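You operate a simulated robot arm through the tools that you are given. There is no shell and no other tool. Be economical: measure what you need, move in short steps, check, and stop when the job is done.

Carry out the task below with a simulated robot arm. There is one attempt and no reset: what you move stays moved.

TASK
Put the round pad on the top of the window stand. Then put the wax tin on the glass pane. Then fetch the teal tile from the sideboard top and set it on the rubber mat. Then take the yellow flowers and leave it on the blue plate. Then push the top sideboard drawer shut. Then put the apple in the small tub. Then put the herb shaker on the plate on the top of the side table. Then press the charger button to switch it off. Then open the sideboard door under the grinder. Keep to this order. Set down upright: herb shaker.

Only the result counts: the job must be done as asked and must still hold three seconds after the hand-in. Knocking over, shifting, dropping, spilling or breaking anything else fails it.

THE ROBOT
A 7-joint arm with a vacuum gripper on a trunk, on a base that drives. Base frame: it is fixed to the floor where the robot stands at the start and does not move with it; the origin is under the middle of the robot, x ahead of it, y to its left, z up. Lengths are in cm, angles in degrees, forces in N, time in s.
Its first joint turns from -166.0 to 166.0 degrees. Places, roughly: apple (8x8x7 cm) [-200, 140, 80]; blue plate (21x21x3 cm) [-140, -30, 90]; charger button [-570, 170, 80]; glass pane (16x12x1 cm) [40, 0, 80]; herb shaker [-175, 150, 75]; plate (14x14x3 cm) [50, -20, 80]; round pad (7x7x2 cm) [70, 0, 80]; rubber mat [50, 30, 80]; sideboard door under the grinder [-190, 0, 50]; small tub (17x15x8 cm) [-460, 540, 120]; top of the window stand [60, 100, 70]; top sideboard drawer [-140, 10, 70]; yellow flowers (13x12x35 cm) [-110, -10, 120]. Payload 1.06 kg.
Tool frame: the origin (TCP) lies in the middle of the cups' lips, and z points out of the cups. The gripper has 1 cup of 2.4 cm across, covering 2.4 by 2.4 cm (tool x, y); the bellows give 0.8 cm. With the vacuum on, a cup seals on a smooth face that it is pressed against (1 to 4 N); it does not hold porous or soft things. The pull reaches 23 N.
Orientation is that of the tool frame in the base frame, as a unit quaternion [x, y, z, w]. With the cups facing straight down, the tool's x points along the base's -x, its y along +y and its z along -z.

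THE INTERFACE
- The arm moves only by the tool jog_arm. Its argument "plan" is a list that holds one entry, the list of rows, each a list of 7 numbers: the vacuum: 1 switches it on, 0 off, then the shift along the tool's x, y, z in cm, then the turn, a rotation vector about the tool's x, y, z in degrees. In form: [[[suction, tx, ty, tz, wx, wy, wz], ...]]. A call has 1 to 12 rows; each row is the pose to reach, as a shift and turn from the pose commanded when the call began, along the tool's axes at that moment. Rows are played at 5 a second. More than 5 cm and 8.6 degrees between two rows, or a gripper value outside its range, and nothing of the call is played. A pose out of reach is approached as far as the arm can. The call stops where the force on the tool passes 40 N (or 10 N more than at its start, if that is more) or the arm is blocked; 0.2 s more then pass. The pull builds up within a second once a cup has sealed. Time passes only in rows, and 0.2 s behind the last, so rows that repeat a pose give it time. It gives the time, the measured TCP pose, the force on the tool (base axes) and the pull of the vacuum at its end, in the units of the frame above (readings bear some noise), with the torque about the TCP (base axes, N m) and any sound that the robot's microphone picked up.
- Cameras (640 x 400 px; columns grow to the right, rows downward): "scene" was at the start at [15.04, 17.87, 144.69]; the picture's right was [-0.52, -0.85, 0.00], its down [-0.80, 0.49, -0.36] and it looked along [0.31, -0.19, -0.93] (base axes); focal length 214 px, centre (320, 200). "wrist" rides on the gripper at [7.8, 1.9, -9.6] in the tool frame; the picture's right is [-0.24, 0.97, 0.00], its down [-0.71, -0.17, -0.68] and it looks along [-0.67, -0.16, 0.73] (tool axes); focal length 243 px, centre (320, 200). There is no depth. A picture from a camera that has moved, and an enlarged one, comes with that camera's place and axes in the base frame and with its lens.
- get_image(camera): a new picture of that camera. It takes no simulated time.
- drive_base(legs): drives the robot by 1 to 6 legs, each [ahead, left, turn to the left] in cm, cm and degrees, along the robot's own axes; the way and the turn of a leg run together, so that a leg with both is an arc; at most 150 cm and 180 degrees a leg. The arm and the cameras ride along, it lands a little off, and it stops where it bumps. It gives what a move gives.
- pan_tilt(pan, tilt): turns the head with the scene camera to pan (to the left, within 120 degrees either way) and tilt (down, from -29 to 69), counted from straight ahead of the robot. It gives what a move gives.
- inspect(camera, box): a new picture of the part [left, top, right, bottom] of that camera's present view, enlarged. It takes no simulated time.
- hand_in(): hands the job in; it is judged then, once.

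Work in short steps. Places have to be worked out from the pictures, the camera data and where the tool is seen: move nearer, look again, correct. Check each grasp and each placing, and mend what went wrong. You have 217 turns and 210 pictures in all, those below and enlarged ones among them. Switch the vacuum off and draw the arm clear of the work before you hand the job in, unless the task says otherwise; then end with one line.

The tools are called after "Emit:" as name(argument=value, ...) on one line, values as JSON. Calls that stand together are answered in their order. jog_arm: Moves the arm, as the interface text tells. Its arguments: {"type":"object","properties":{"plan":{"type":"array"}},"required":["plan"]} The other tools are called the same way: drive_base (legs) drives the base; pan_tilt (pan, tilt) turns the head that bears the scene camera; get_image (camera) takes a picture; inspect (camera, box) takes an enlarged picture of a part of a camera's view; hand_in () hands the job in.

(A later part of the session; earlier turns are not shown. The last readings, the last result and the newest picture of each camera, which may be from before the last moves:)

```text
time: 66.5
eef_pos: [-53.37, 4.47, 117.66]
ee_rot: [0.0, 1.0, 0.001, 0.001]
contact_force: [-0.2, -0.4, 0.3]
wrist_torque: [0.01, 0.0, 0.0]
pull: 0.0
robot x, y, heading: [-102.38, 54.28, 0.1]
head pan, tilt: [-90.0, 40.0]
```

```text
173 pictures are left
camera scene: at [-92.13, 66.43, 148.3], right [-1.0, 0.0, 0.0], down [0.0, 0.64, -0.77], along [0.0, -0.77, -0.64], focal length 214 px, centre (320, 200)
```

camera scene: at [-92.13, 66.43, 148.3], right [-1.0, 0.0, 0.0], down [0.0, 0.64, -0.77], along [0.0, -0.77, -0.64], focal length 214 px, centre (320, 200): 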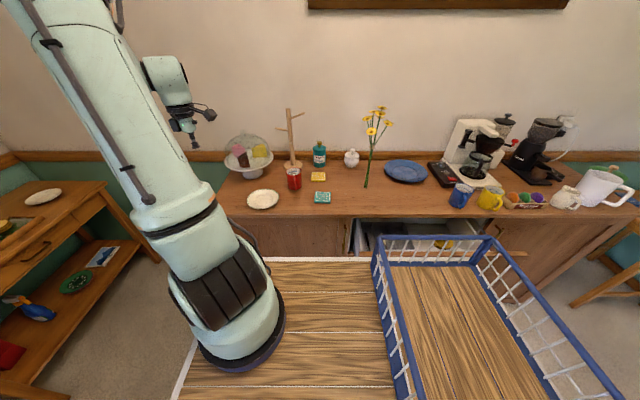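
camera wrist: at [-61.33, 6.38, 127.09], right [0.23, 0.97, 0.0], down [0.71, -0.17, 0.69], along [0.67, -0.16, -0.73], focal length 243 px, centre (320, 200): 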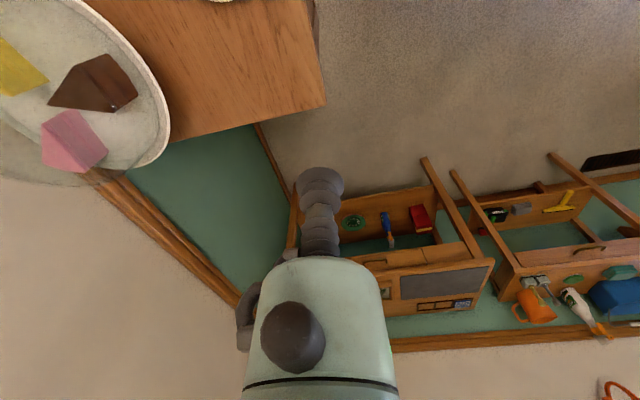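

Re-issue the second half with smaller steps.

Emit:
jog_arm(plan=[[[0, 4.8, -1, 0, 0, 0, 0], [0, 9.6, -2, 0, 0, 0, 0], [0, 14.4, -3, 0, 0, 0, 0], [0, 19.2, -4, 0, 0, 0, 0], [0, 24, -5, 0, 0, 0, 0], [0, 28.8, -6, 0, 0, 0, 0], [0, 33.4, -7.5, 0, 0, 0, 0], [0, 37.9, -9, 0, 0, 0, 0], [0, 39, -10.2, 4.5, 0, 0, 0], [0, 39, -10.2, 9, 0, 0, 0], [0, 39, -10.2, 9, 0, 0, 0]]])

Emit:
get_image(camera="wrist")

Emit:
inspect(camera="scene", box=[200, 80, 440, 240])

```text
time: 68.9
eef_pos: [-92.33, -5.96, 108.45]
ee_rot: [0.001, 1.0, 0.001, 0.002]
contact_force: [0.1, 0.6, -0.2]
wrist_torque: [-0.02, 0.0, 0.0]
pull: 0.0
robot x, y, heading: [-102.09, 53.79, 0.1]
head pan, tilt: [-90.0, 40.0]
```

```text
172 pictures are left
camera wrist: at [-100.31, -4.06, 117.91], right [0.24, 0.97, 0.0], down [0.71, -0.17, 0.69], along [0.67, -0.16, -0.73], focal length 243 px, centre (320, 200)
```

wrist: 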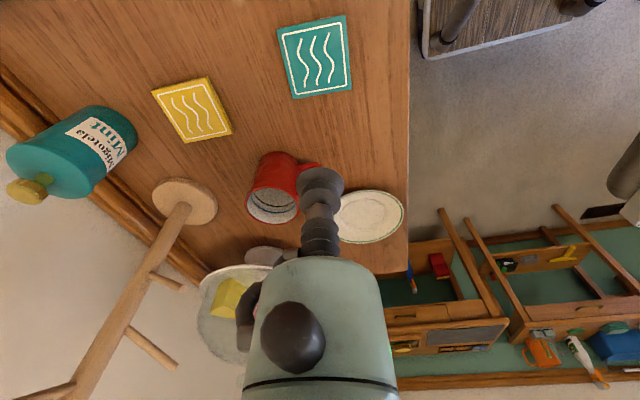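

```text
2.50 times, centred on (320, 160) of scene
camera zoom: at [-92.14, 66.44, 148.3], right [-1.0, 0.0, 0.0], down [0.0, 0.64, -0.77], along [0.0, -0.77, -0.64], focal length 536 px, centre (320, 300)
```

zoom: 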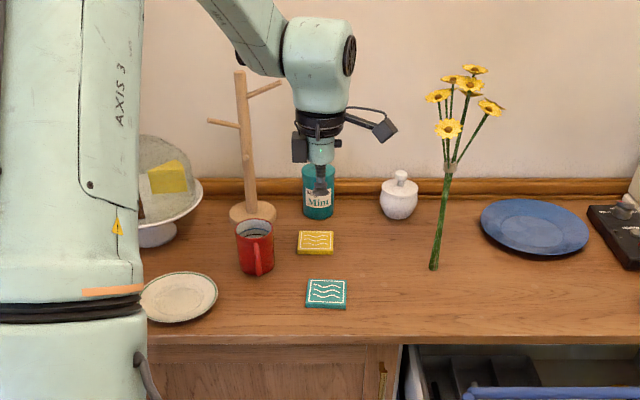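

Tile top about [-94.1,-6.0,89.5]. Descend to z≈92.5.

Emit:
jog_arm(plan=[[[1, 1.8, 0, 4.5, 0, 0, 0], [1, 1.8, 0, 9, 0, 0, 0], [1, 1.8, 0, 13.5, 0, 0, 0], [1, 1.8, 0, 16, 0, 0, 0], [1, 1.8, 0, 16, 0, 0, 0]]])

Emit:
get_image(camera="wrist")

```text
time: 70.1
eef_pos: [-94.26, -6.02, 92.28]
ee_rot: [0.001, 1.0, 0.001, 0.001]
contact_force: [-0.4, 0.4, -0.2]
wrist_torque: [-0.02, -0.01, -0.01]
pull: 0.1
robot x, y, heading: [-102.11, 54.27, 0.2]
head pan, tilt: [-90.0, 40.0]
```

```text
170 pictures are left
camera wrist: at [-102.16, -4.0, 101.95], right [0.24, 0.97, 0.0], down [0.71, -0.17, 0.69], along [0.67, -0.16, -0.73], focal length 243 px, centre (320, 200)
```

wrist: 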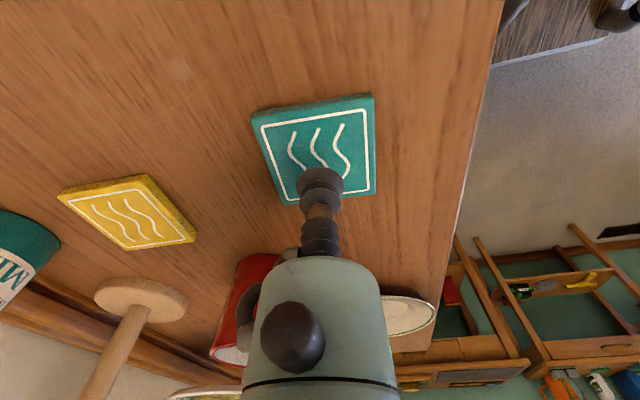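

Aligned. Feel down with vacuum.

Emit:
jog_arm(plan=[[[1, 0, 0.1, 1, 0, 0, 0], [1, 0, 0.1, 2, 0, 0, 0], [1, 0, 0.1, 2.6, 0, 0, 0], [1, 0, 0.1, 2.6, 0, 0, 0]]])

```text
time: 71.1
eef_pos: [-94.19, -5.81, 89.8]
ee_rot: [0.0, 1.0, 0.002, 0.0]
contact_force: [0.4, -0.3, -0.4]
wrist_torque: [0.0, 0.01, 0.03]
pull: 0.1
robot x, y, heading: [-102.13, 54.35, 0.2]
head pan, tilt: [-90.0, 40.0]
```

Continue down.

Emit:
jog_arm(plan=[[[1, 0, 0, 0.5, 0, 0, 0], [1, 0, 0, 0.9, 0, 0, 0], [1, 0, 0, 0.9, 0, 0, 0]]])

```text
time: 71.9
eef_pos: [-94.13, -5.83, 88.95]
ee_rot: [0.0, 1.0, 0.001, 0.001]
contact_force: [1.2, 1.6, 11.8]
wrist_torque: [-0.01, 0.02, 0.04]
pull: 22.6
robot x, y, heading: [-102.48, 54.07, 0.3]
head pan, tilt: [-90.0, 40.0]
```

Sealed. Lift and retrace the arm to the front.

Emit:
jog_arm(plan=[[[1, 0, 0, -2, 0, 0, 0], [1, 0, 0, -6, 0, 0, 0], [1, 0, 0, -10.8, 0, 0, 0], [1, 0, 0, -15.6, 0, 0, 0], [1, 0, 0, -20.4, 0, 0, 0], [1, 0, 0, -25.2, 0, 0, 0], [1, -1, 1, -28.5, 0, 0, 0], [1, -5.6, 2.5, -28.5, 0, 0, 0], [1, -10.3, 3.8, -28.5, 0, 0, 0], [1, -15, 5, -28.5, 0, 0, 0], [1, -19.7, 6, -28.5, 0, 0, 0], [1, -24.4, 7, -28.5, 0, 0, 0]]])

Emit:
jog_arm(plan=[[[1, -4.6, 1, 0, 0, 0, 0], [1, -9.2, 2, 0, 0, 0, 0], [1, -13.8, 3.2, 0, 0, 0, 0], [1, -18.2, 5, 0, 0, 0, 0], [1, -22.3, 7, 0, 0, 0, 0], [1, -26, 9.5, 0, 0, 0, 0], [1, -28.5, 13.5, 0, 0, 0, 0], [1, -30, 18, 0, 0, 0, 0], [1, -31.5, 22.6, 0, 0, 0, 0], [1, -33, 27.2, 0, 0, 0, 0], [1, -34, 32, 0, 0, 0, 0], [1, -35, 36.8, 0, 0, 0, 0]]])

Emit:
pan_tilt(pan=-30, tilt=45)

Emit:
get_image(camera="scene")

```text
time: 74.5
eef_pos: [-69.82, 0.97, 117.58]
ee_rot: [0.001, 1.0, 0.001, 0.001]
contact_force: [-0.7, 0.8, -0.5]
wrist_torque: [0.01, 0.04, 0.02]
pull: 23.0
robot x, y, heading: [-102.22, 54.05, -0.2]
head pan, tilt: [-90.0, 40.0]
```

```text
time: 77.1
eef_pos: [-34.87, 38.21, 117.77]
ee_rot: [0.001, 1.0, 0.001, 0.001]
contact_force: [0.2, -0.3, -0.3]
wrist_torque: [0.02, 0.03, 0.02]
pull: 23.0
robot x, y, heading: [-102.64, 54.03, 0.1]
head pan, tilt: [-90.0, 40.0]
```

```text
time: 78.4
eef_pos: [-34.88, 38.11, 117.81]
ee_rot: [0.0, 1.0, 0.001, 0.001]
contact_force: [0.2, -0.1, -0.6]
wrist_torque: [0.01, 0.04, -0.02]
pull: 22.7
robot x, y, heading: [-102.28, 54.29, -0.1]
head pan, tilt: [-30.0, 45.0]
```

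```text
169 pictures are left
camera scene: at [-85.1, 70.88, 147.58], right [-0.5, -0.87, 0.0], down [-0.61, 0.35, -0.71], along [0.61, -0.35, -0.71], focal length 214 px, centre (320, 200)
```

scene: 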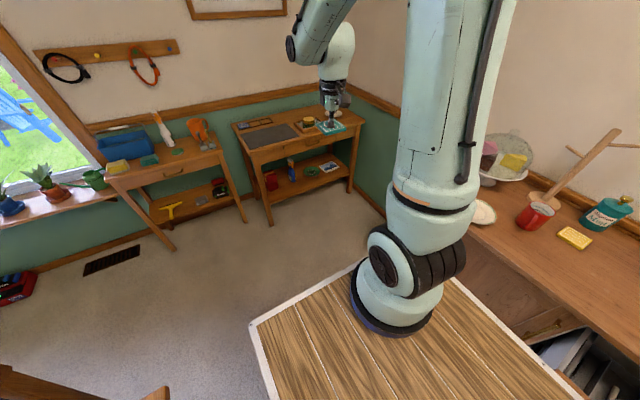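

Tile held. Drive ahead 67 cm toward the side table.

Emit:
drive_base(legs=[[67, 0, 0]])

Emit:
get_image(camera="scene")

Emit:
get_image(camera="wrist")

```text
time: 82.1
eef_pos: [31.53, 38.64, 117.9]
ee_rot: [-0.002, 1.0, 0.0, 0.001]
contact_force: [0.2, 0.1, -1.2]
wrist_torque: [-0.01, 0.09, -0.01]
pull: 23.1
robot x, y, heading: [-36.26, 54.05, 0.3]
head pan, tilt: [-30.0, 45.0]
```

```text
168 pictures are left
camera scene: at [-18.9, 71.1, 147.58], right [-0.5, -0.87, 0.0], down [-0.61, 0.35, -0.71], along [0.61, -0.35, -0.71], focal length 214 px, centre (320, 200)
```

scene: 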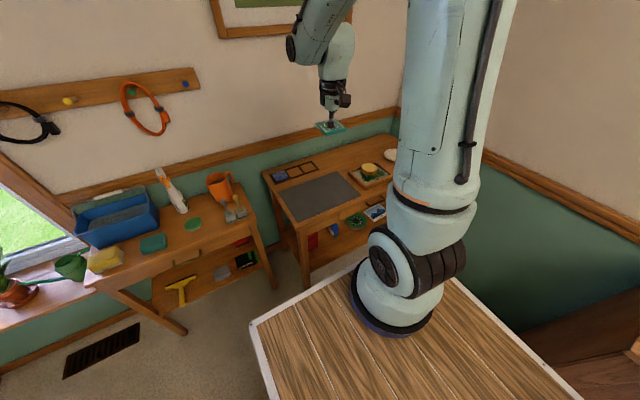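

```text
167 pictures are left
camera wrist: at [23.6, 40.51, 127.37], right [0.23, 0.97, 0.0], down [0.71, -0.17, 0.69], along [0.67, -0.16, -0.73], focal length 243 px, centre (320, 200)
```

wrist: 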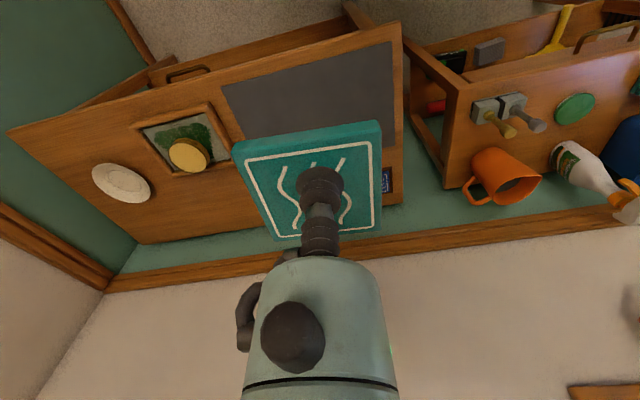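

Mat centre about [47,34]. Move over it and descend to z≈82.

Emit:
jog_arm(plan=[[[1, -4, -1.2, 2, 0, 0, 0], [1, -8, -2.4, 4, 0, 0, 0], [1, -12, -3.6, 6, 0, 0, 0], [1, -15.5, -4.6, 9, 0, 0, 0], [1, -15.5, -4.6, 13.8, 0, 0, 0], [1, -15.5, -4.6, 18.6, 0, 0, 0], [1, -15.5, -4.6, 23.4, 0, 0, 0], [1, -15.5, -4.6, 28.2, 0, 0, 0], [1, -15.5, -4.6, 33, 0, 0, 0], [1, -15.5, -4.6, 36, 0, 0, 0], [1, -15.5, -4.6, 36, 0, 0, 0]]])

Emit:
get_image(camera="wrist")

Emit:
inspect(camera="scene", box=[220, 110, 420, 260])

```text
time: 84.5
eef_pos: [46.93, 34.14, 81.85]
ee_rot: [-0.001, 1.0, 0.001, 0.001]
contact_force: [0.3, -0.1, -1.4]
wrist_torque: [0.02, 0.03, 0.01]
pull: 23.1
robot x, y, heading: [-36.14, 54.23, 0.0]
head pan, tilt: [-30.0, 45.0]
```

```text
166 pictures are left
camera wrist: at [39.1, 36.03, 91.31], right [0.23, 0.97, 0.0], down [0.71, -0.17, 0.69], along [0.67, -0.16, -0.73], focal length 243 px, centre (320, 200)
```

wrist: 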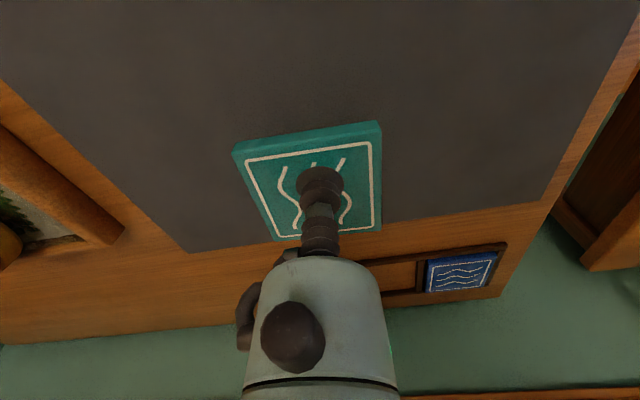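

```text
2.67 times, centred on (320, 185) of scene
camera zoom: at [-18.91, 71.1, 147.58], right [-0.5, -0.87, 0.0], down [-0.61, 0.35, -0.71], along [0.61, -0.35, -0.71], focal length 572 px, centre (320, 240)
```

zoom: 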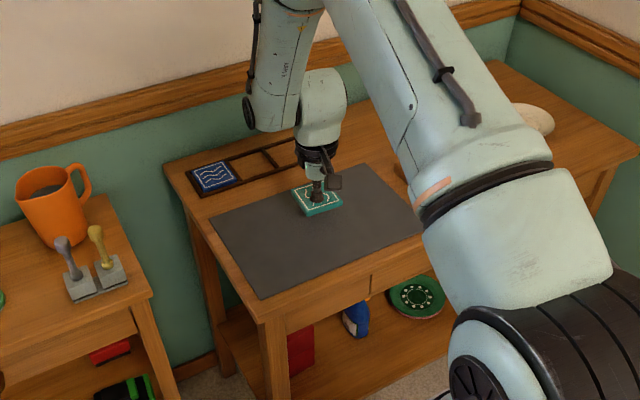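

Well within the mat. Lower gently.

Emit:
jog_arm(plan=[[[1, 0, 0, 3, 0, 0, 0], [1, 0, 0, 4, 0, 0, 0], [1, 0, 0, 4.4, 0, 0, 0], [1, 0, 0, 4.8, 0, 0, 0], [1, 0, 0, 4.8, 0, 0, 0]]])

```text
time: 85.7
eef_pos: [47.15, 34.18, 77.13]
ee_rot: [-0.002, 1.0, 0.001, 0.003]
contact_force: [0.8, 0.0, 14.9]
wrist_torque: [-0.05, 0.02, 0.04]
pull: 23.0
robot x, y, heading: [-36.39, 54.57, -0.0]
head pan, tilt: [-30.0, 45.0]
```

Contact. Release and lift.

Emit:
jog_arm(plan=[[[0, 0, 0, -0.2, 0, 0, 0], [0, 0, 0, -0.3, 0, 0, 0], [0, 0, 0, -0.3, 0, 0, 0], [0, 0, 0, -0.3, 0, 0, 0], [0, 0, 0, -1, 0, 0, 0], [0, 0, 0, -4, 0, 0, 0], [0, 0, 0, -9, 0, 0, 0], [0, 0, 0, -14, 0, 0, 0], [0, 0, 0, -19, 0, 0, 0], [0, 0, 0, -24, 0, 0, 0], [0, 2, 1, -28.4, 0, 0, 0], [0, 4, 2, -32.8, 0, 0, 0]]])

Emit:
jog_arm(plan=[[[0, 4, 1, -2, 0, 0, 0], [0, 8, 2, -4, 0, 0, 0], [0, 12, 3, -6, 0, 0, 0]]])

Emit:
get_image(camera="wrist")

```text
time: 88.3
eef_pos: [43.12, 35.96, 109.77]
ee_rot: [-0.002, 1.0, 0.0, 0.0]
contact_force: [0.3, 0.3, 0.3]
wrist_torque: [-0.01, 0.03, 0.0]
pull: 0.0
robot x, y, heading: [-36.05, 54.3, 0.1]
head pan, tilt: [-30.0, 45.0]
```

```text
time: 89.1
eef_pos: [30.95, 39.04, 115.8]
ee_rot: [-0.001, 1.0, 0.001, 0.0]
contact_force: [-0.6, 0.3, -0.1]
wrist_torque: [0.0, 0.03, -0.01]
pull: 0.0
robot x, y, heading: [-36.38, 54.54, 0.1]
head pan, tilt: [-30.0, 45.0]
```

```text
164 pictures are left
camera wrist: at [23.02, 40.94, 125.29], right [0.23, 0.97, 0.0], down [0.71, -0.17, 0.69], along [0.67, -0.16, -0.73], focal length 243 px, centre (320, 200)
```

wrist: 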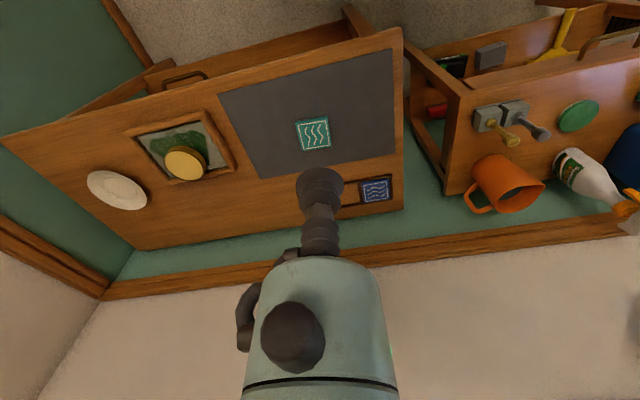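

Tile placed. Back up to near the flowers.

Emit:
drive_base(legs=[[-105, 0, 0]])

Emit:
pan_tilt(pan=-90, tilt=35)

Emit:
get_image(camera="scene")

Emit:
inspect(camera="scene", box=[180, 80, 420, 230])

```text
time: 94.5
eef_pos: [-73.95, 38.99, 115.94]
ee_rot: [-0.014, 1.0, 0.001, 0.002]
contact_force: [-0.3, 0.8, -1.3]
wrist_torque: [0.0, 0.01, -0.04]
pull: 0.1
robot x, y, heading: [-141.52, 52.43, 1.9]
head pan, tilt: [-30.0, 45.0]
```

```text
time: 95.8
eef_pos: [-74.04, 38.99, 115.79]
ee_rot: [-0.014, 1.0, 0.001, 0.001]
contact_force: [0.1, -0.5, 0.2]
wrist_torque: [-0.01, 0.01, 0.01]
pull: 0.0
robot x, y, heading: [-141.7, 52.73, 1.8]
head pan, tilt: [-90.0, 35.0]
```

```text
163 pictures are left
camera scene: at [-131.5, 64.8, 149.06], right [-1.0, -0.03, 0.0], down [-0.02, 0.57, -0.82], along [0.02, -0.82, -0.57], focal length 214 px, centre (320, 200)
```

scene: 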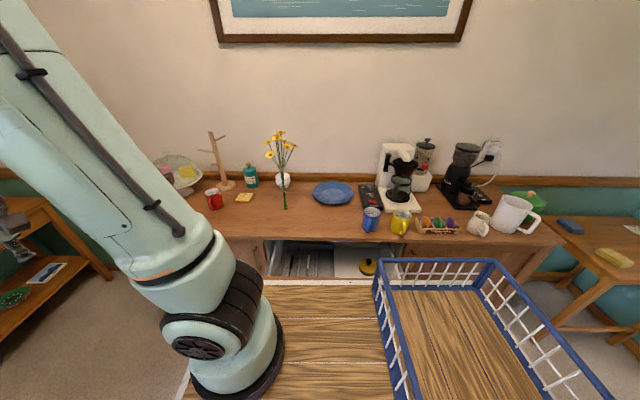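

```text
2.67 times, centred on (300, 155) of scene
camera zoom: at [-131.5, 64.8, 149.06], right [-1.0, -0.03, 0.0], down [-0.02, 0.57, -0.82], along [0.02, -0.82, -0.57], focal length 572 px, centre (373, 320)
```

zoom: 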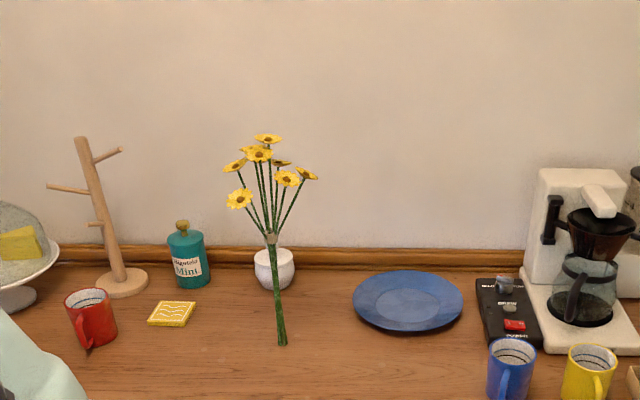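

Look closer at the flowers' heads and base.

Emit:
inspect(camera="scene", box=[255, 120, 315, 220])

```text
4.00 times, centred on (285, 170) of scene
camera zoom: at [-131.5, 64.8, 149.06], right [-1.0, -0.03, 0.0], down [-0.02, 0.57, -0.82], along [0.02, -0.82, -0.57], focal length 858 px, centre (460, 320)
```

zoom: 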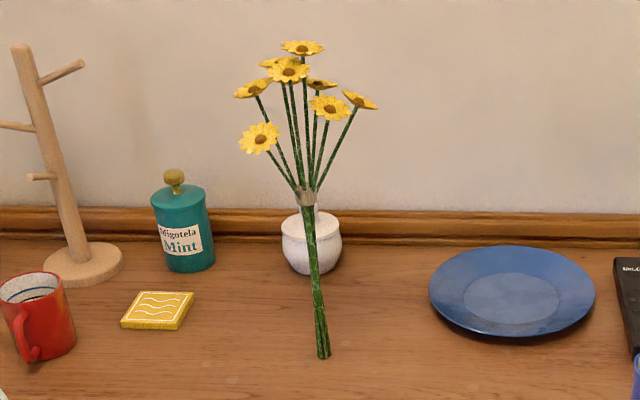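

Flowers stand at about [-114,-15], top at z≈124. Bring the tool above them (z≈138) to look down with the wrist camera.

Emit:
jog_arm(plan=[[[0, 0.8, -3.8, -2.5, 0, 0, 0], [0, 1.6, -7.6, -5, 0, 0, 0], [0, 2.4, -11.3, -7.5, 0, 0, 0], [0, 3.2, -15, -10, 0, 0, 0], [0, 4, -18.8, -12.5, 0, 0, 0], [0, 4.8, -22.6, -15, 0, 0, 0], [0, 5.6, -26.3, -17.5, 0, 0, 0], [0, 6.4, -30, -20, 0, 0, 0], [0, 7.1, -33.8, -22, 0, 0, 0], [0, 11.1, -36, -22, 0, 0, 0], [0, 15.1, -38.2, -22, 0, 0, 0], [0, 19.1, -40.4, -22, 0, 0, 0]]])

Emit:
get_image(camera="wrist")

Emit:
get_image(camera="scene")

```text
time: 98.4
eef_pos: [-91.93, -2.03, 137.94]
ee_rot: [-0.015, 1.0, 0.001, 0.001]
contact_force: [-0.1, 0.7, -0.9]
wrist_torque: [-0.02, 0.02, 0.01]
pull: 0.0
robot x, y, heading: [-141.62, 52.57, 1.7]
head pan, tilt: [-90.0, 35.0]
```

```text
160 pictures are left
camera wrist: at [-99.89, -0.32, 147.43], right [0.21, 0.98, 0.0], down [0.71, -0.15, 0.69], along [0.67, -0.14, -0.73], focal length 243 px, centre (320, 200)
```

wrist: 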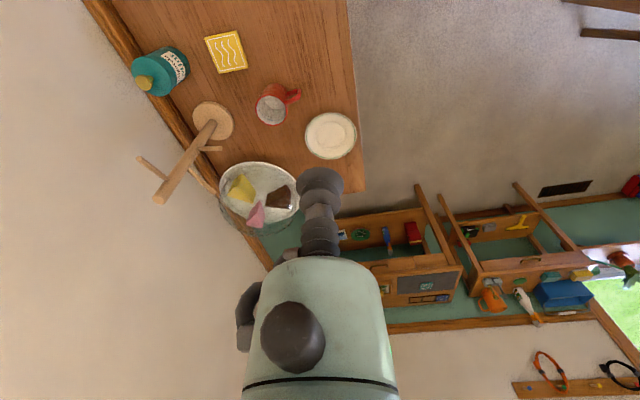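

```text
159 pictures are left
camera scene: at [-131.47, 64.83, 149.05], right [-1.0, -0.03, 0.0], down [-0.02, 0.57, -0.82], along [0.02, -0.82, -0.57], focal length 214 px, centre (320, 200)
```

scene: 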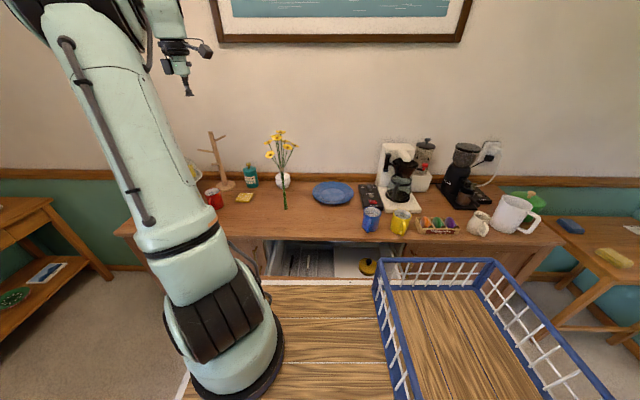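

Move above the flowers.

Emit:
jog_arm(plan=[[[0, 3.9, -2.1, 0, 0, 0, 0], [0, 7.8, -4.2, 0, 0, 0, 0], [0, 11.6, -6.2, 0, 0, 0, 0], [0, 15.4, -8.2, 0, 0, 0, 0], [0, 19.2, -10.2, 0, 0, 0, 0], [0, 23, -12.3, 0, 0, 0, 0], [0, 23, -12.3, 0, 0, 0, 0]]])

Emit:
get_image(camera="wrist")

Emit:
inspect(camera="scene", box=[215, 70, 355, 220])

```text
time: 100.0
eef_pos: [-114.36, -14.77, 137.67]
ee_rot: [-0.013, 1.0, 0.001, 0.0]
contact_force: [0.8, -0.1, -0.3]
wrist_torque: [-0.03, 0.01, 0.05]
pull: 0.1
robot x, y, heading: [-140.94, 52.2, 1.6]
head pan, tilt: [-90.0, 35.0]
```

```text
158 pictures are left
camera wrist: at [-122.3, -13.05, 147.24], right [0.21, 0.98, 0.0], down [0.71, -0.15, 0.69], along [0.67, -0.14, -0.73], focal length 243 px, centre (320, 200)
```

wrist: 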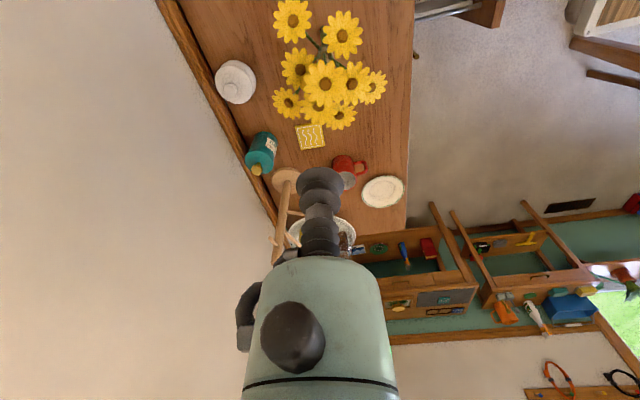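

```text
2.67 times, centred on (285, 145) of scene
camera zoom: at [-131.5, 64.8, 149.06], right [-1.0, -0.03, 0.0], down [-0.02, 0.57, -0.82], along [0.02, -0.82, -0.57], focal length 572 px, centre (413, 347)
```

zoom: 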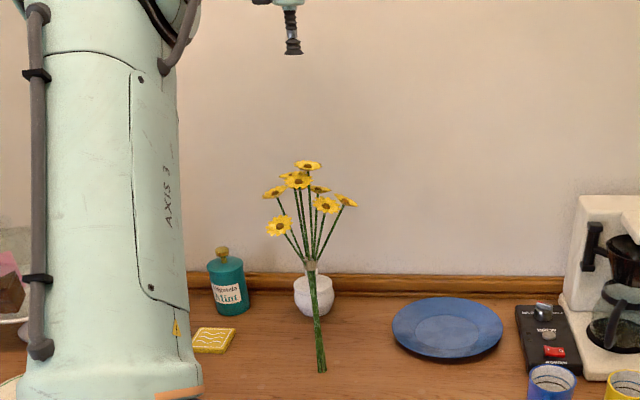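

Emit:
inspect(camera="wrist", box=[240, 0, 420, 140])

```text
2.86 times, centred on (330, 70) of wrist
camera zoom: at [-122.3, -13.05, 147.24], right [0.21, 0.98, 0.0], down [0.71, -0.15, 0.69], along [0.67, -0.14, -0.73], focal length 693 px, centre (291, 571)
```

zoom: 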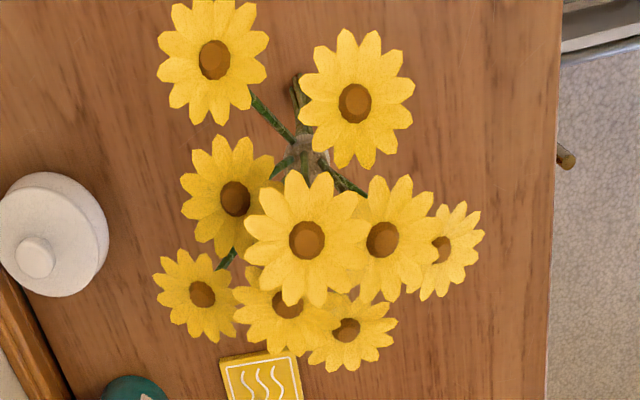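

Top central flower head is at about [-114.9,-14.1,124.1], ~4 cm across and flat. Approach to just above it.

Emit:
jog_arm(plan=[[[0, 0.5, 0.7, 4, 0, 0, 0], [0, 0.5, 0.7, 8, 0, 0, 0], [0, 0.5, 0.7, 11, 0, 0, 0], [0, 0.5, 0.7, 11, 0, 0, 0]]])

Emit:
inspect(camera="wrist", box=[220, 60, 420, 220])

Emit:
inspect(camera="scene", box=[235, 100, 335, 180])

```text
time: 101.0
eef_pos: [-115.01, -14.16, 126.59]
ee_rot: [-0.013, 1.0, 0.0, 0.001]
contact_force: [0.0, -0.4, -0.3]
wrist_torque: [-0.01, 0.0, 0.04]
pull: 0.1
robot x, y, heading: [-141.4, 52.64, 1.6]
head pan, tilt: [-90.0, 35.0]
```

```text
2.50 times, centred on (320, 140) of wrist
camera zoom: at [-122.93, -12.39, 136.16], right [0.21, 0.98, 0.0], down [0.71, -0.15, 0.69], along [0.67, -0.14, -0.73], focal length 606 px, centre (320, 350)
```

zoom: 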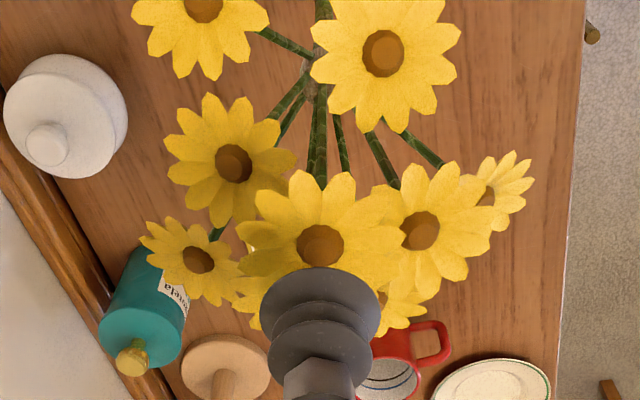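

```text
5.00 times, centred on (285, 140) of scene
camera zoom: at [-131.51, 64.79, 149.06], right [-1.0, -0.03, 0.0], down [-0.02, 0.57, -0.82], along [0.02, -0.82, -0.57], focal length 1072 px, centre (495, 500)
```

zoom: 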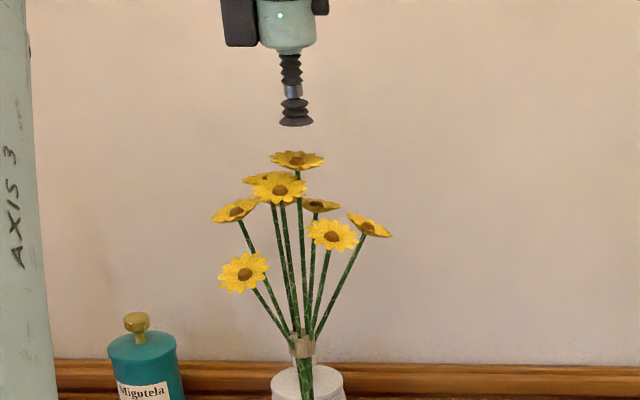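

Aligned above the head. Feel down with vacuum.

Emit:
jog_arm(plan=[[[1, 0, 0.1, 1.2, 0, 0, 0], [1, 0, 0.1, 2.0, 0, 0, 0], [1, 0, 0.1, 2.4, 0, 0, 0], [1, 0, 0.1, 2.4, 0, 0, 0]]])

Emit:
inspect(camera="scene", box=[235, 100, 335, 180])

```text
time: 102.0
eef_pos: [-115.01, -14.1, 124.22]
ee_rot: [-0.014, 1.0, 0.001, 0.001]
contact_force: [-0.8, -0.6, 0.2]
wrist_torque: [0.05, -0.03, 0.0]
pull: 0.1
robot x, y, heading: [-141.03, 52.61, 1.8]
head pan, tilt: [-90.0, 35.0]
```

```text
5.00 times, centred on (285, 140) of scene
camera zoom: at [-131.5, 64.79, 149.06], right [-1.0, -0.03, 0.0], down [-0.02, 0.57, -0.82], along [0.02, -0.82, -0.57], focal length 1072 px, centre (495, 500)
```

zoom: 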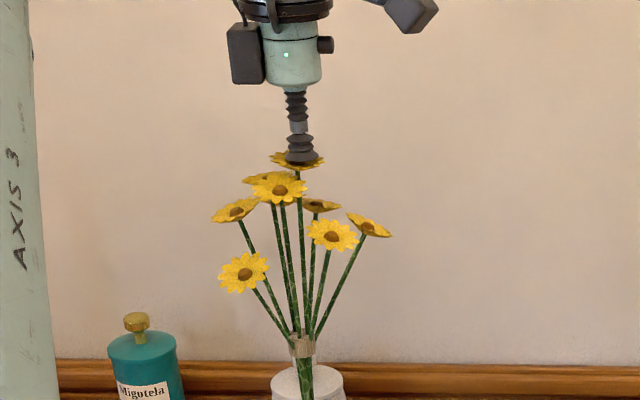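

Nearly touching; press slightly more.

Emit:
jog_arm(plan=[[[1, 0, 0, 0.3, 0, 0, 0], [1, 0, 0, 0.5, 0, 0, 0], [1, 0, 0, 0.5, 0, 0, 0], [1, 0, 0, 0.5, 0, 0, 0]]])

Emit:
inspect(camera="scene", box=[235, 100, 335, 180])

```text
time: 103.0
eef_pos: [-115.04, -14.16, 123.86]
ee_rot: [-0.014, 1.0, 0.001, 0.001]
contact_force: [-0.2, 0.1, -0.1]
wrist_torque: [0.03, 0.0, -0.02]
pull: 0.0
robot x, y, heading: [-141.39, 52.31, 1.7]
head pan, tilt: [-90.0, 35.0]
```

```text
5.00 times, centred on (285, 140) of scene
camera zoom: at [-131.51, 64.79, 149.06], right [-1.0, -0.03, 0.0], down [-0.02, 0.57, -0.82], along [0.02, -0.82, -0.57], focal length 1072 px, centre (495, 500)
```

zoom: 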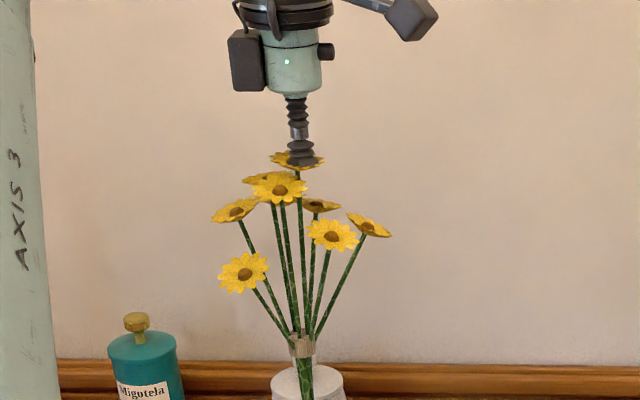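

Still no force; go a bit deeper in small steps.

Emit:
jog_arm(plan=[[[1, 0, 0, 0.4, 0, 0, 0], [1, 0, 0, 0.8, 0, 0, 0], [1, 0, 0, 0.8, 0, 0, 0], [1, 0, 0, 0.8, 0, 0, 0]]])

Emit:
inspect(camera="scene", box=[235, 100, 335, 180])

```text
time: 104.0
eef_pos: [-115.19, -14.11, 122.98]
ee_rot: [-0.014, 1.0, 0.0, 0.001]
contact_force: [-0.3, -0.1, -0.2]
wrist_torque: [-0.02, -0.03, 0.0]
pull: 0.1
robot x, y, heading: [-141.17, 52.33, 1.5]
head pan, tilt: [-90.0, 35.0]
```

```text
5.00 times, centred on (285, 140) of scene
camera zoom: at [-131.51, 64.79, 149.06], right [-1.0, -0.03, 0.0], down [-0.02, 0.57, -0.82], along [0.02, -0.82, -0.57], focal length 1072 px, centre (495, 500)
```

zoom: 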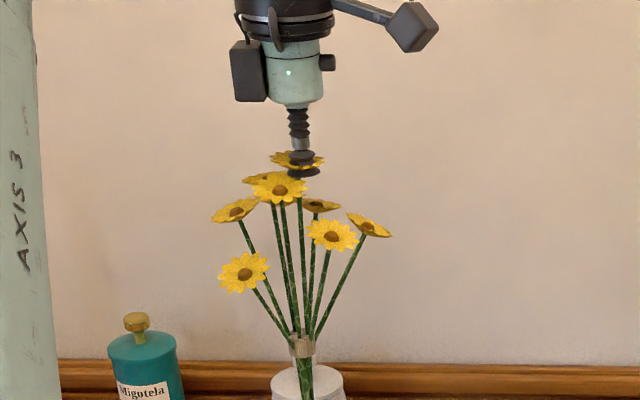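

The flower heads aren't solid for the cup. Back off and look closely at the tie band.

Emit:
jog_arm(plan=[[[0, 0, 0, -1.5, 0, 0, 0], [0, 0, 0, -5, 0, 0, 0], [0, 0, 0, -9, 0, 0, 0]]])

Emit:
inspect(camera="scene", box=[270, 155, 300, 215])

Emit:
inspect(camera="scene", box=[273, 160, 297, 180])

```text
time: 104.8
eef_pos: [-115.19, -14.33, 132.01]
ee_rot: [-0.014, 1.0, 0.001, 0.002]
contact_force: [0.4, -0.7, 0.1]
wrist_torque: [0.0, 0.01, -0.03]
pull: 0.0
robot x, y, heading: [-141.41, 52.66, 1.6]
head pan, tilt: [-90.0, 35.0]
```

```text
6.67 times, centred on (285, 185) of scene
camera zoom: at [-131.5, 64.78, 149.06], right [-1.0, -0.03, 0.0], down [-0.02, 0.57, -0.82], along [0.02, -0.82, -0.57], focal length 1430 px, centre (553, 300)
```

zoom: 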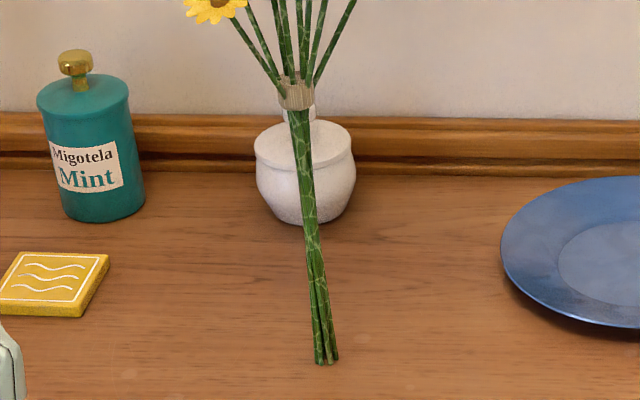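

```text
16.00 times, centred on (285, 170) of scene
camera zoom: at [-131.5, 64.78, 149.06], right [-1.0, -0.03, 0.0], down [-0.02, 0.57, -0.82], along [0.02, -0.82, -0.57], focal length 3432 px, centre (880, 680)
```

zoom: 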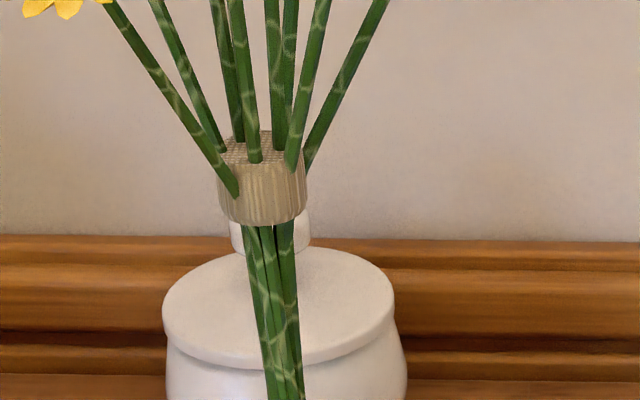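

The tie band is a ~2.2 cm cylinder almost directly under the central head. I'll probe downward along the central axis (pressing down is stable) watching the force.

Emit:
jog_arm(plan=[[[1, -0.7, 0, 4, 0, 0, 0], [1, -0.7, 0, 8, 0, 0, 0], [1, -0.7, 0, 10, 0, 0, 0], [1, -0.7, 0, 10.5, 0, 0, 0], [1, -0.7, 0, 11, 0, 0, 0], [1, -0.7, 0, 11.5, 0, 0, 0]]])

Emit:
inspect(camera="scene", box=[235, 100, 335, 220])

```text
time: 106.0
eef_pos: [-114.45, -14.36, 121.55]
ee_rot: [-0.014, 1.0, -0.005, 0.0]
contact_force: [0.1, 0.5, 13.0]
wrist_torque: [0.09, -0.03, 0.01]
pull: 22.9
robot x, y, heading: [-141.43, 52.34, 1.7]
head pan, tilt: [-90.0, 35.0]
stopped in row 6: the force on the tool passed its limit (the readings are from after the stop); the commanded pose is now the measured one
```

```text
3.33 times, centred on (285, 160) of scene
camera zoom: at [-131.53, 64.85, 149.06], right [-1.0, -0.03, 0.0], down [-0.02, 0.57, -0.82], along [0.02, -0.82, -0.57], focal length 715 px, centre (437, 333)
```

zoom: 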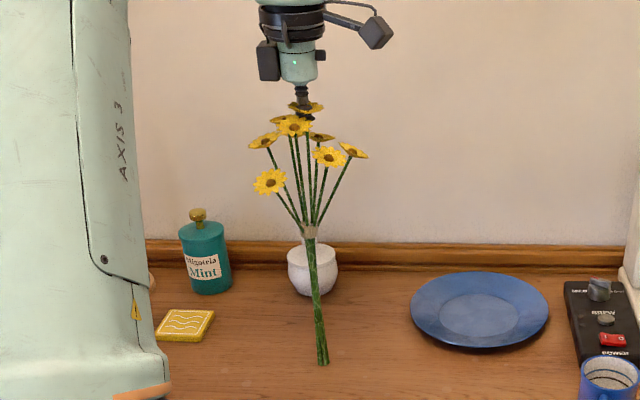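

Sealed at z≈121.6! Lift it straight up.

Emit:
jog_arm(plan=[[[1, 0, 0, -0.5, 0, 0, 0], [1, 0, 0, -1.5, 0, 0, 0], [1, 0, 0, -4, 0, 0, 0], [1, 0, 0, -7, 0, 0, 0], [1, 0, 0, -7, 0, 0, 0]]])

Emit:
get_image(camera="scene")

Emit:
get_image(camera="wrist")

```text
time: 107.2
eef_pos: [-114.49, -14.21, 128.48]
ee_rot: [-0.014, 1.0, -0.003, 0.001]
contact_force: [-0.5, 0.5, -1.1]
wrist_torque: [-0.03, 0.01, 0.01]
pull: 22.6
robot x, y, heading: [-141.43, 52.86, 1.7]
head pan, tilt: [-90.0, 35.0]
```

```text
147 pictures are left
camera scene: at [-131.51, 64.79, 149.06], right [-1.0, -0.03, 0.0], down [-0.02, 0.57, -0.82], along [0.02, -0.82, -0.57], focal length 214 px, centre (320, 200)
```

scene: 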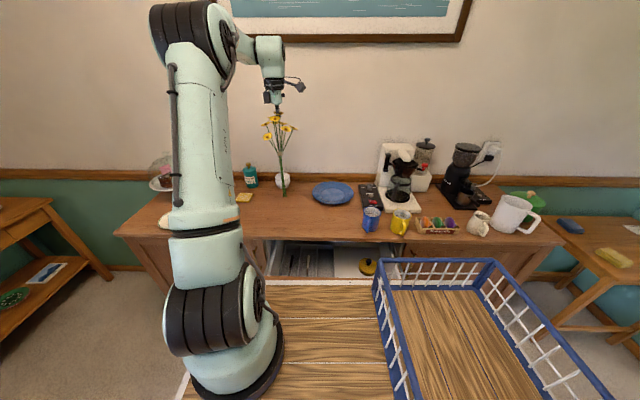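

```text
146 pictures are left
camera wrist: at [-122.4, -12.52, 137.96], right [0.21, 0.98, -0.01], down [0.71, -0.15, 0.69], along [0.67, -0.15, -0.73], focal length 243 px, centre (320, 200)
```

wrist: 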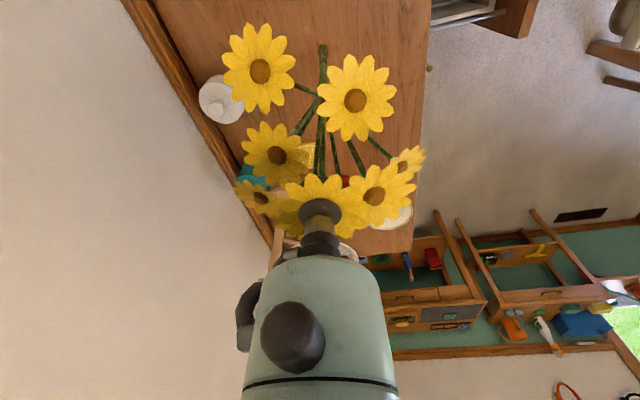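

Held. Carry to above the plate centre (~[-135.8,-25.5]), base landing on its middle.

Emit:
jog_arm(plan=[[[1, 2, -1, 0, 0, 0, 0], [1, 5.5, -2.4, 0, 0, 0, 0], [1, 9, -3.9, 0, 0, 0, 0], [1, 12.5, -5.4, 0, 0, 0, 0], [1, 16, -6.9, 0, 0, 0, 0], [1, 19.5, -8.4, 0, 0, 0, 0], [1, 22.7, -9.8, 0, 0, 0, 0], [1, 22.7, -9.8, 0, 0, 0, 0], [1, 22.7, -9.8, 2, 0, 0, 0], [1, 22.7, -9.8, 3.5, 0, 0, 0], [1, 22.7, -9.8, 3.5, 0, 0, 0]]])

Emit:
inspect(camera="scene", box=[260, 80, 420, 220])

```text
time: 109.6
eef_pos: [-136.34, -22.97, 124.61]
ee_rot: [-0.014, 1.0, -0.003, 0.001]
contact_force: [0.7, -0.8, -0.8]
wrist_torque: [-0.04, 0.01, -0.01]
pull: 23.0
out of reach, approached as far as the arm can: row 6, 7, 8, 9, 10, 11
robot x, y, heading: [-141.5, 52.68, 1.6]
head pan, tilt: [-90.0, 35.0]
```

```text
2.86 times, centred on (340, 150) of scene
camera zoom: at [-131.51, 64.8, 149.06], right [-1.0, -0.03, 0.0], down [-0.02, 0.57, -0.82], along [0.02, -0.82, -0.57], focal length 613 px, centre (263, 343)
```

zoom: 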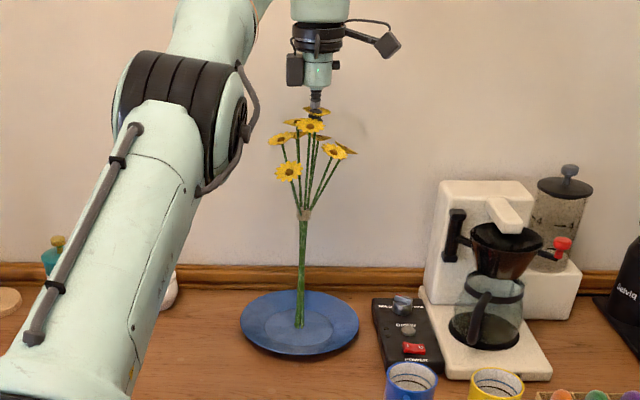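

Slightly short (2 cm) but the base is over the well of the plate. Lower gently until contact.

Emit:
jog_arm(plan=[[[1, 0, 0, 0.5, 0, 0, 0], [1, 0, 0, 1.0, 0, 0, 0], [1, 0, 0, 1.5, 0, 0, 0], [1, 0, 0, 1.5, 0, 0, 0]]])

Emit:
inspect(camera="scene", box=[300, 160, 370, 215])

```text
time: 110.6
eef_pos: [-136.28, -22.81, 123.13]
ee_rot: [-0.014, 1.0, -0.002, 0.001]
contact_force: [-0.8, 0.1, -0.4]
wrist_torque: [0.02, 0.03, 0.0]
pull: 22.7
robot x, y, heading: [-141.27, 52.56, 1.9]
head pan, tilt: [-90.0, 35.0]
```

```text
7.27 times, centred on (335, 188) of scene
camera zoom: at [-131.51, 64.79, 149.06], right [-1.0, -0.03, 0.0], down [-0.02, 0.57, -0.82], along [0.02, -0.82, -0.57], focal length 1560 px, centre (211, 291)
```

zoom: 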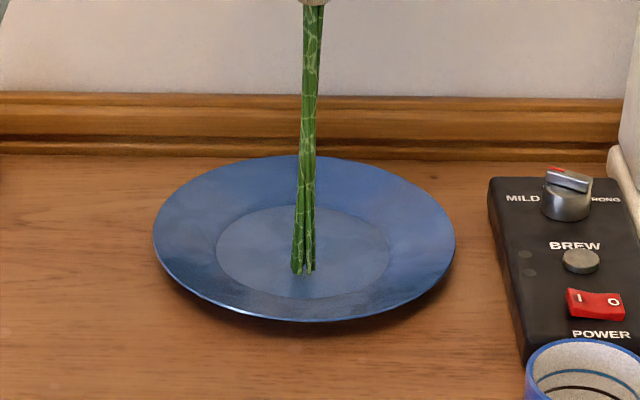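

Nearly down; continue.

Emit:
jog_arm(plan=[[[1, 0, 0, 0.4, 0, 0, 0], [1, 0, 0, 0.8, 0, 0, 0], [1, 0, 0, 0.8, 0, 0, 0]]])

```text
time: 111.4
eef_pos: [-136.47, -22.84, 122.47]
ee_rot: [-0.014, 1.0, -0.005, -0.001]
contact_force: [-0.4, 0.2, 15.7]
wrist_torque: [0.01, 0.03, 0.0]
pull: 22.7
robot x, y, heading: [-141.76, 52.13, 1.6]
head pan, tilt: [-90.0, 35.0]
```

Contact. Ease off, release, wait, and rise slowly.

Emit:
jog_arm(plan=[[[1, 0, 0, -0.2, 0, 0, 0], [0, 0, 0, -0.25, 0, 0, 0], [0, 0, 0, -0.25, 0, 0, 0], [0, 0, 0, -0.25, 0, 0, 0], [0, 0, 0, -0.25, 0, 0, 0], [0, 0, 0, -0.6, 0, 0, 0], [0, 0, 0, -1.2, 0, 0, 0], [0, 0, 0, -2.5, 0, 0, 0], [0, 0, 0, -5, 0, 0, 0], [0, 0, 0, -9, 0, 0, 0]]])

Emit:
inspect(camera="scene", box=[260, 80, 420, 220])

```text
time: 113.6
eef_pos: [-136.16, -21.37, 129.15]
ee_rot: [-0.013, 1.0, -0.004, 0.0]
contact_force: [0.7, -0.1, 0.7]
wrist_torque: [-0.01, 0.01, 0.0]
pull: 0.1
out of reach, approached as far as the arm can: row 9, 10
robot x, y, heading: [-141.45, 52.55, 1.7]
head pan, tilt: [-90.0, 35.0]
```

```text
2.86 times, centred on (340, 150) of scene
camera zoom: at [-131.49, 64.82, 149.06], right [-1.0, -0.03, 0.0], down [-0.02, 0.57, -0.82], along [0.02, -0.82, -0.57], focal length 613 px, centre (263, 343)
```

zoom: 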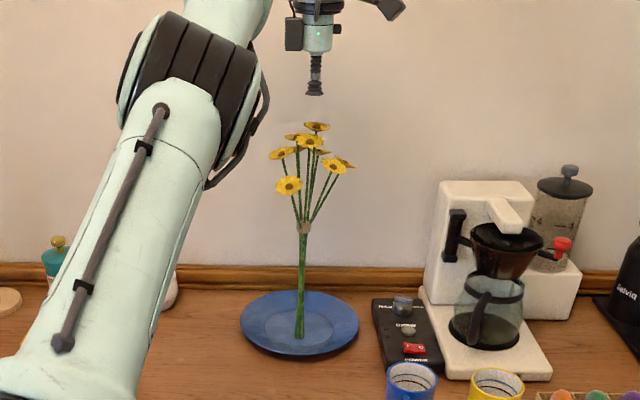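

Flowers stand on the plate. Retract the arm up and back to the front of the robot.

Emit:
jog_arm(plan=[[[0, 0, 2.5, -2, 0, 0, 0], [0, -2, 5, -5, 0, 0, 0], [0, -6, 6.5, -7, 0, 0, 0], [0, -10.4, 8, -8, 0, 0, 0], [0, -15, 9, -8.5, 0, 0, 0], [0, -19.6, 10, -9, 0, 0, 0], [0, -24.3, 11, -9, 0, 0, 0], [0, -29, 12, -9, 0, 0, 0], [0, -33.7, 13.2, -9, 0, 0, 0], [0, -38, 15, -9, 0, 0, 0], [0, -42, 17.5, -9, 0, 0, 0], [0, -46, 20, -9, 0, 0, 0]]])

Emit:
jog_arm(plan=[[[0, -3, 3.5, 0, 0, 0, 0], [0, -5.5, 7.5, 1, 0, 0, 0], [0, -8, 11.5, 2, 0, 0, 0], [0, -10, 15.8, 4, 0, 0, 0], [0, -12, 20, 6, 0, 0, 0], [0, -13.5, 24.3, 8, 0, 0, 0], [0, -15, 28.6, 10, 0, 0, 0], [0, -16, 33, 12, 0, 0, 0], [0, -17, 37.3, 14, 0, 0, 0], [0, -17, 41.6, 16, 0, 0, 0], [0, -17, 46, 18, 0, 0, 0], [0, -17, 50.4, 20, 0, 0, 0]]])

Emit:
inspect(camera="scene", box=[220, 100, 500, 300])

```text
time: 116.2
eef_pos: [-90.85, -0.21, 138.06]
ee_rot: [-0.013, 1.0, -0.004, -0.001]
contact_force: [0.1, -0.6, 0.2]
wrist_torque: [0.0, 0.0, 0.0]
pull: 0.1
robot x, y, heading: [-141.69, 52.99, 2.0]
head pan, tilt: [-90.0, 35.0]
```

```text
refused: row 4 steps farther than a row can; nothing moved
```

```text
2.00 times, centred on (360, 200) of scene
camera zoom: at [-131.54, 64.75, 149.06], right [-1.0, -0.03, 0.0], down [-0.02, 0.57, -0.82], along [0.02, -0.82, -0.57], focal length 429 px, centre (240, 200)
```

zoom: 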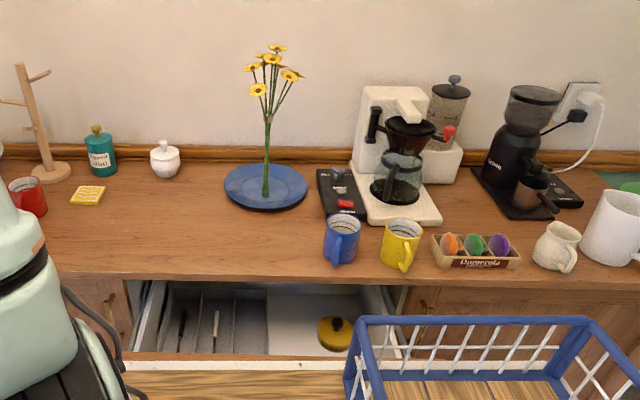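

Re-issue the retraction with smaller steps.

Emit:
jog_arm(plan=[[[0, -3, 3.5, 0, 0, 0, 0], [0, -5.5, 7.5, 1, 0, 0, 0], [0, -8, 11.5, 2, 0, 0, 0], [0, -10, 15.5, 4, 0, 0, 0], [0, -12, 19.5, 6, 0, 0, 0], [0, -13.5, 23.6, 8, 0, 0, 0], [0, -15, 27.7, 10, 0, 0, 0], [0, -16, 32, 12, 0, 0, 0], [0, -17, 36.3, 14, 0, 0, 0], [0, -17, 40.6, 16, 0, 0, 0], [0, -17, 45, 18, 0, 0, 0], [0, -17, 49.4, 20, 0, 0, 0]]])

Emit:
drive_base(legs=[[60, 8, 0], [66, 12, 0]])

Emit:
pan_tilt(pan=110, tilt=45)

Emit:
get_image(camera="scene")

```text
time: 118.8
eef_pos: [-74.97, 49.81, 117.74]
ee_rot: [-0.013, 1.0, -0.003, 0.001]
contact_force: [-0.3, -1.1, 0.3]
wrist_torque: [0.02, -0.01, 0.01]
pull: 0.0
robot x, y, heading: [-141.18, 52.48, 1.6]
head pan, tilt: [-90.0, 35.0]
```

```text
time: 125.6
eef_pos: [51.43, 75.0, 117.7]
ee_rot: [-0.019, 1.0, -0.003, -0.001]
contact_force: [0.1, 1.0, -1.0]
wrist_torque: [0.02, -0.01, 0.05]
pull: 0.0
robot x, y, heading: [-14.93, 77.15, 2.3]
head pan, tilt: [-90.0, 35.0]
```

```text
time: 128.5
eef_pos: [51.36, 75.07, 117.61]
ee_rot: [-0.019, 1.0, -0.004, 0.0]
contact_force: [-0.7, 0.7, 0.4]
wrist_torque: [0.04, 0.01, 0.0]
pull: 0.0
robot x, y, heading: [-15.26, 77.11, 2.1]
head pan, tilt: [110.0, 45.0]
```

```text
141 pictures are left
camera scene: at [-8.83, 105.83, 147.58], right [0.93, 0.38, 0.0], down [0.27, -0.65, -0.71], along [-0.27, 0.65, -0.71], focal length 214 px, centre (320, 200)
```

scene: 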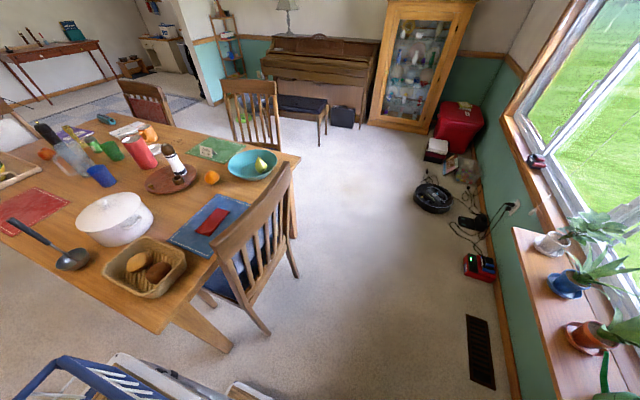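

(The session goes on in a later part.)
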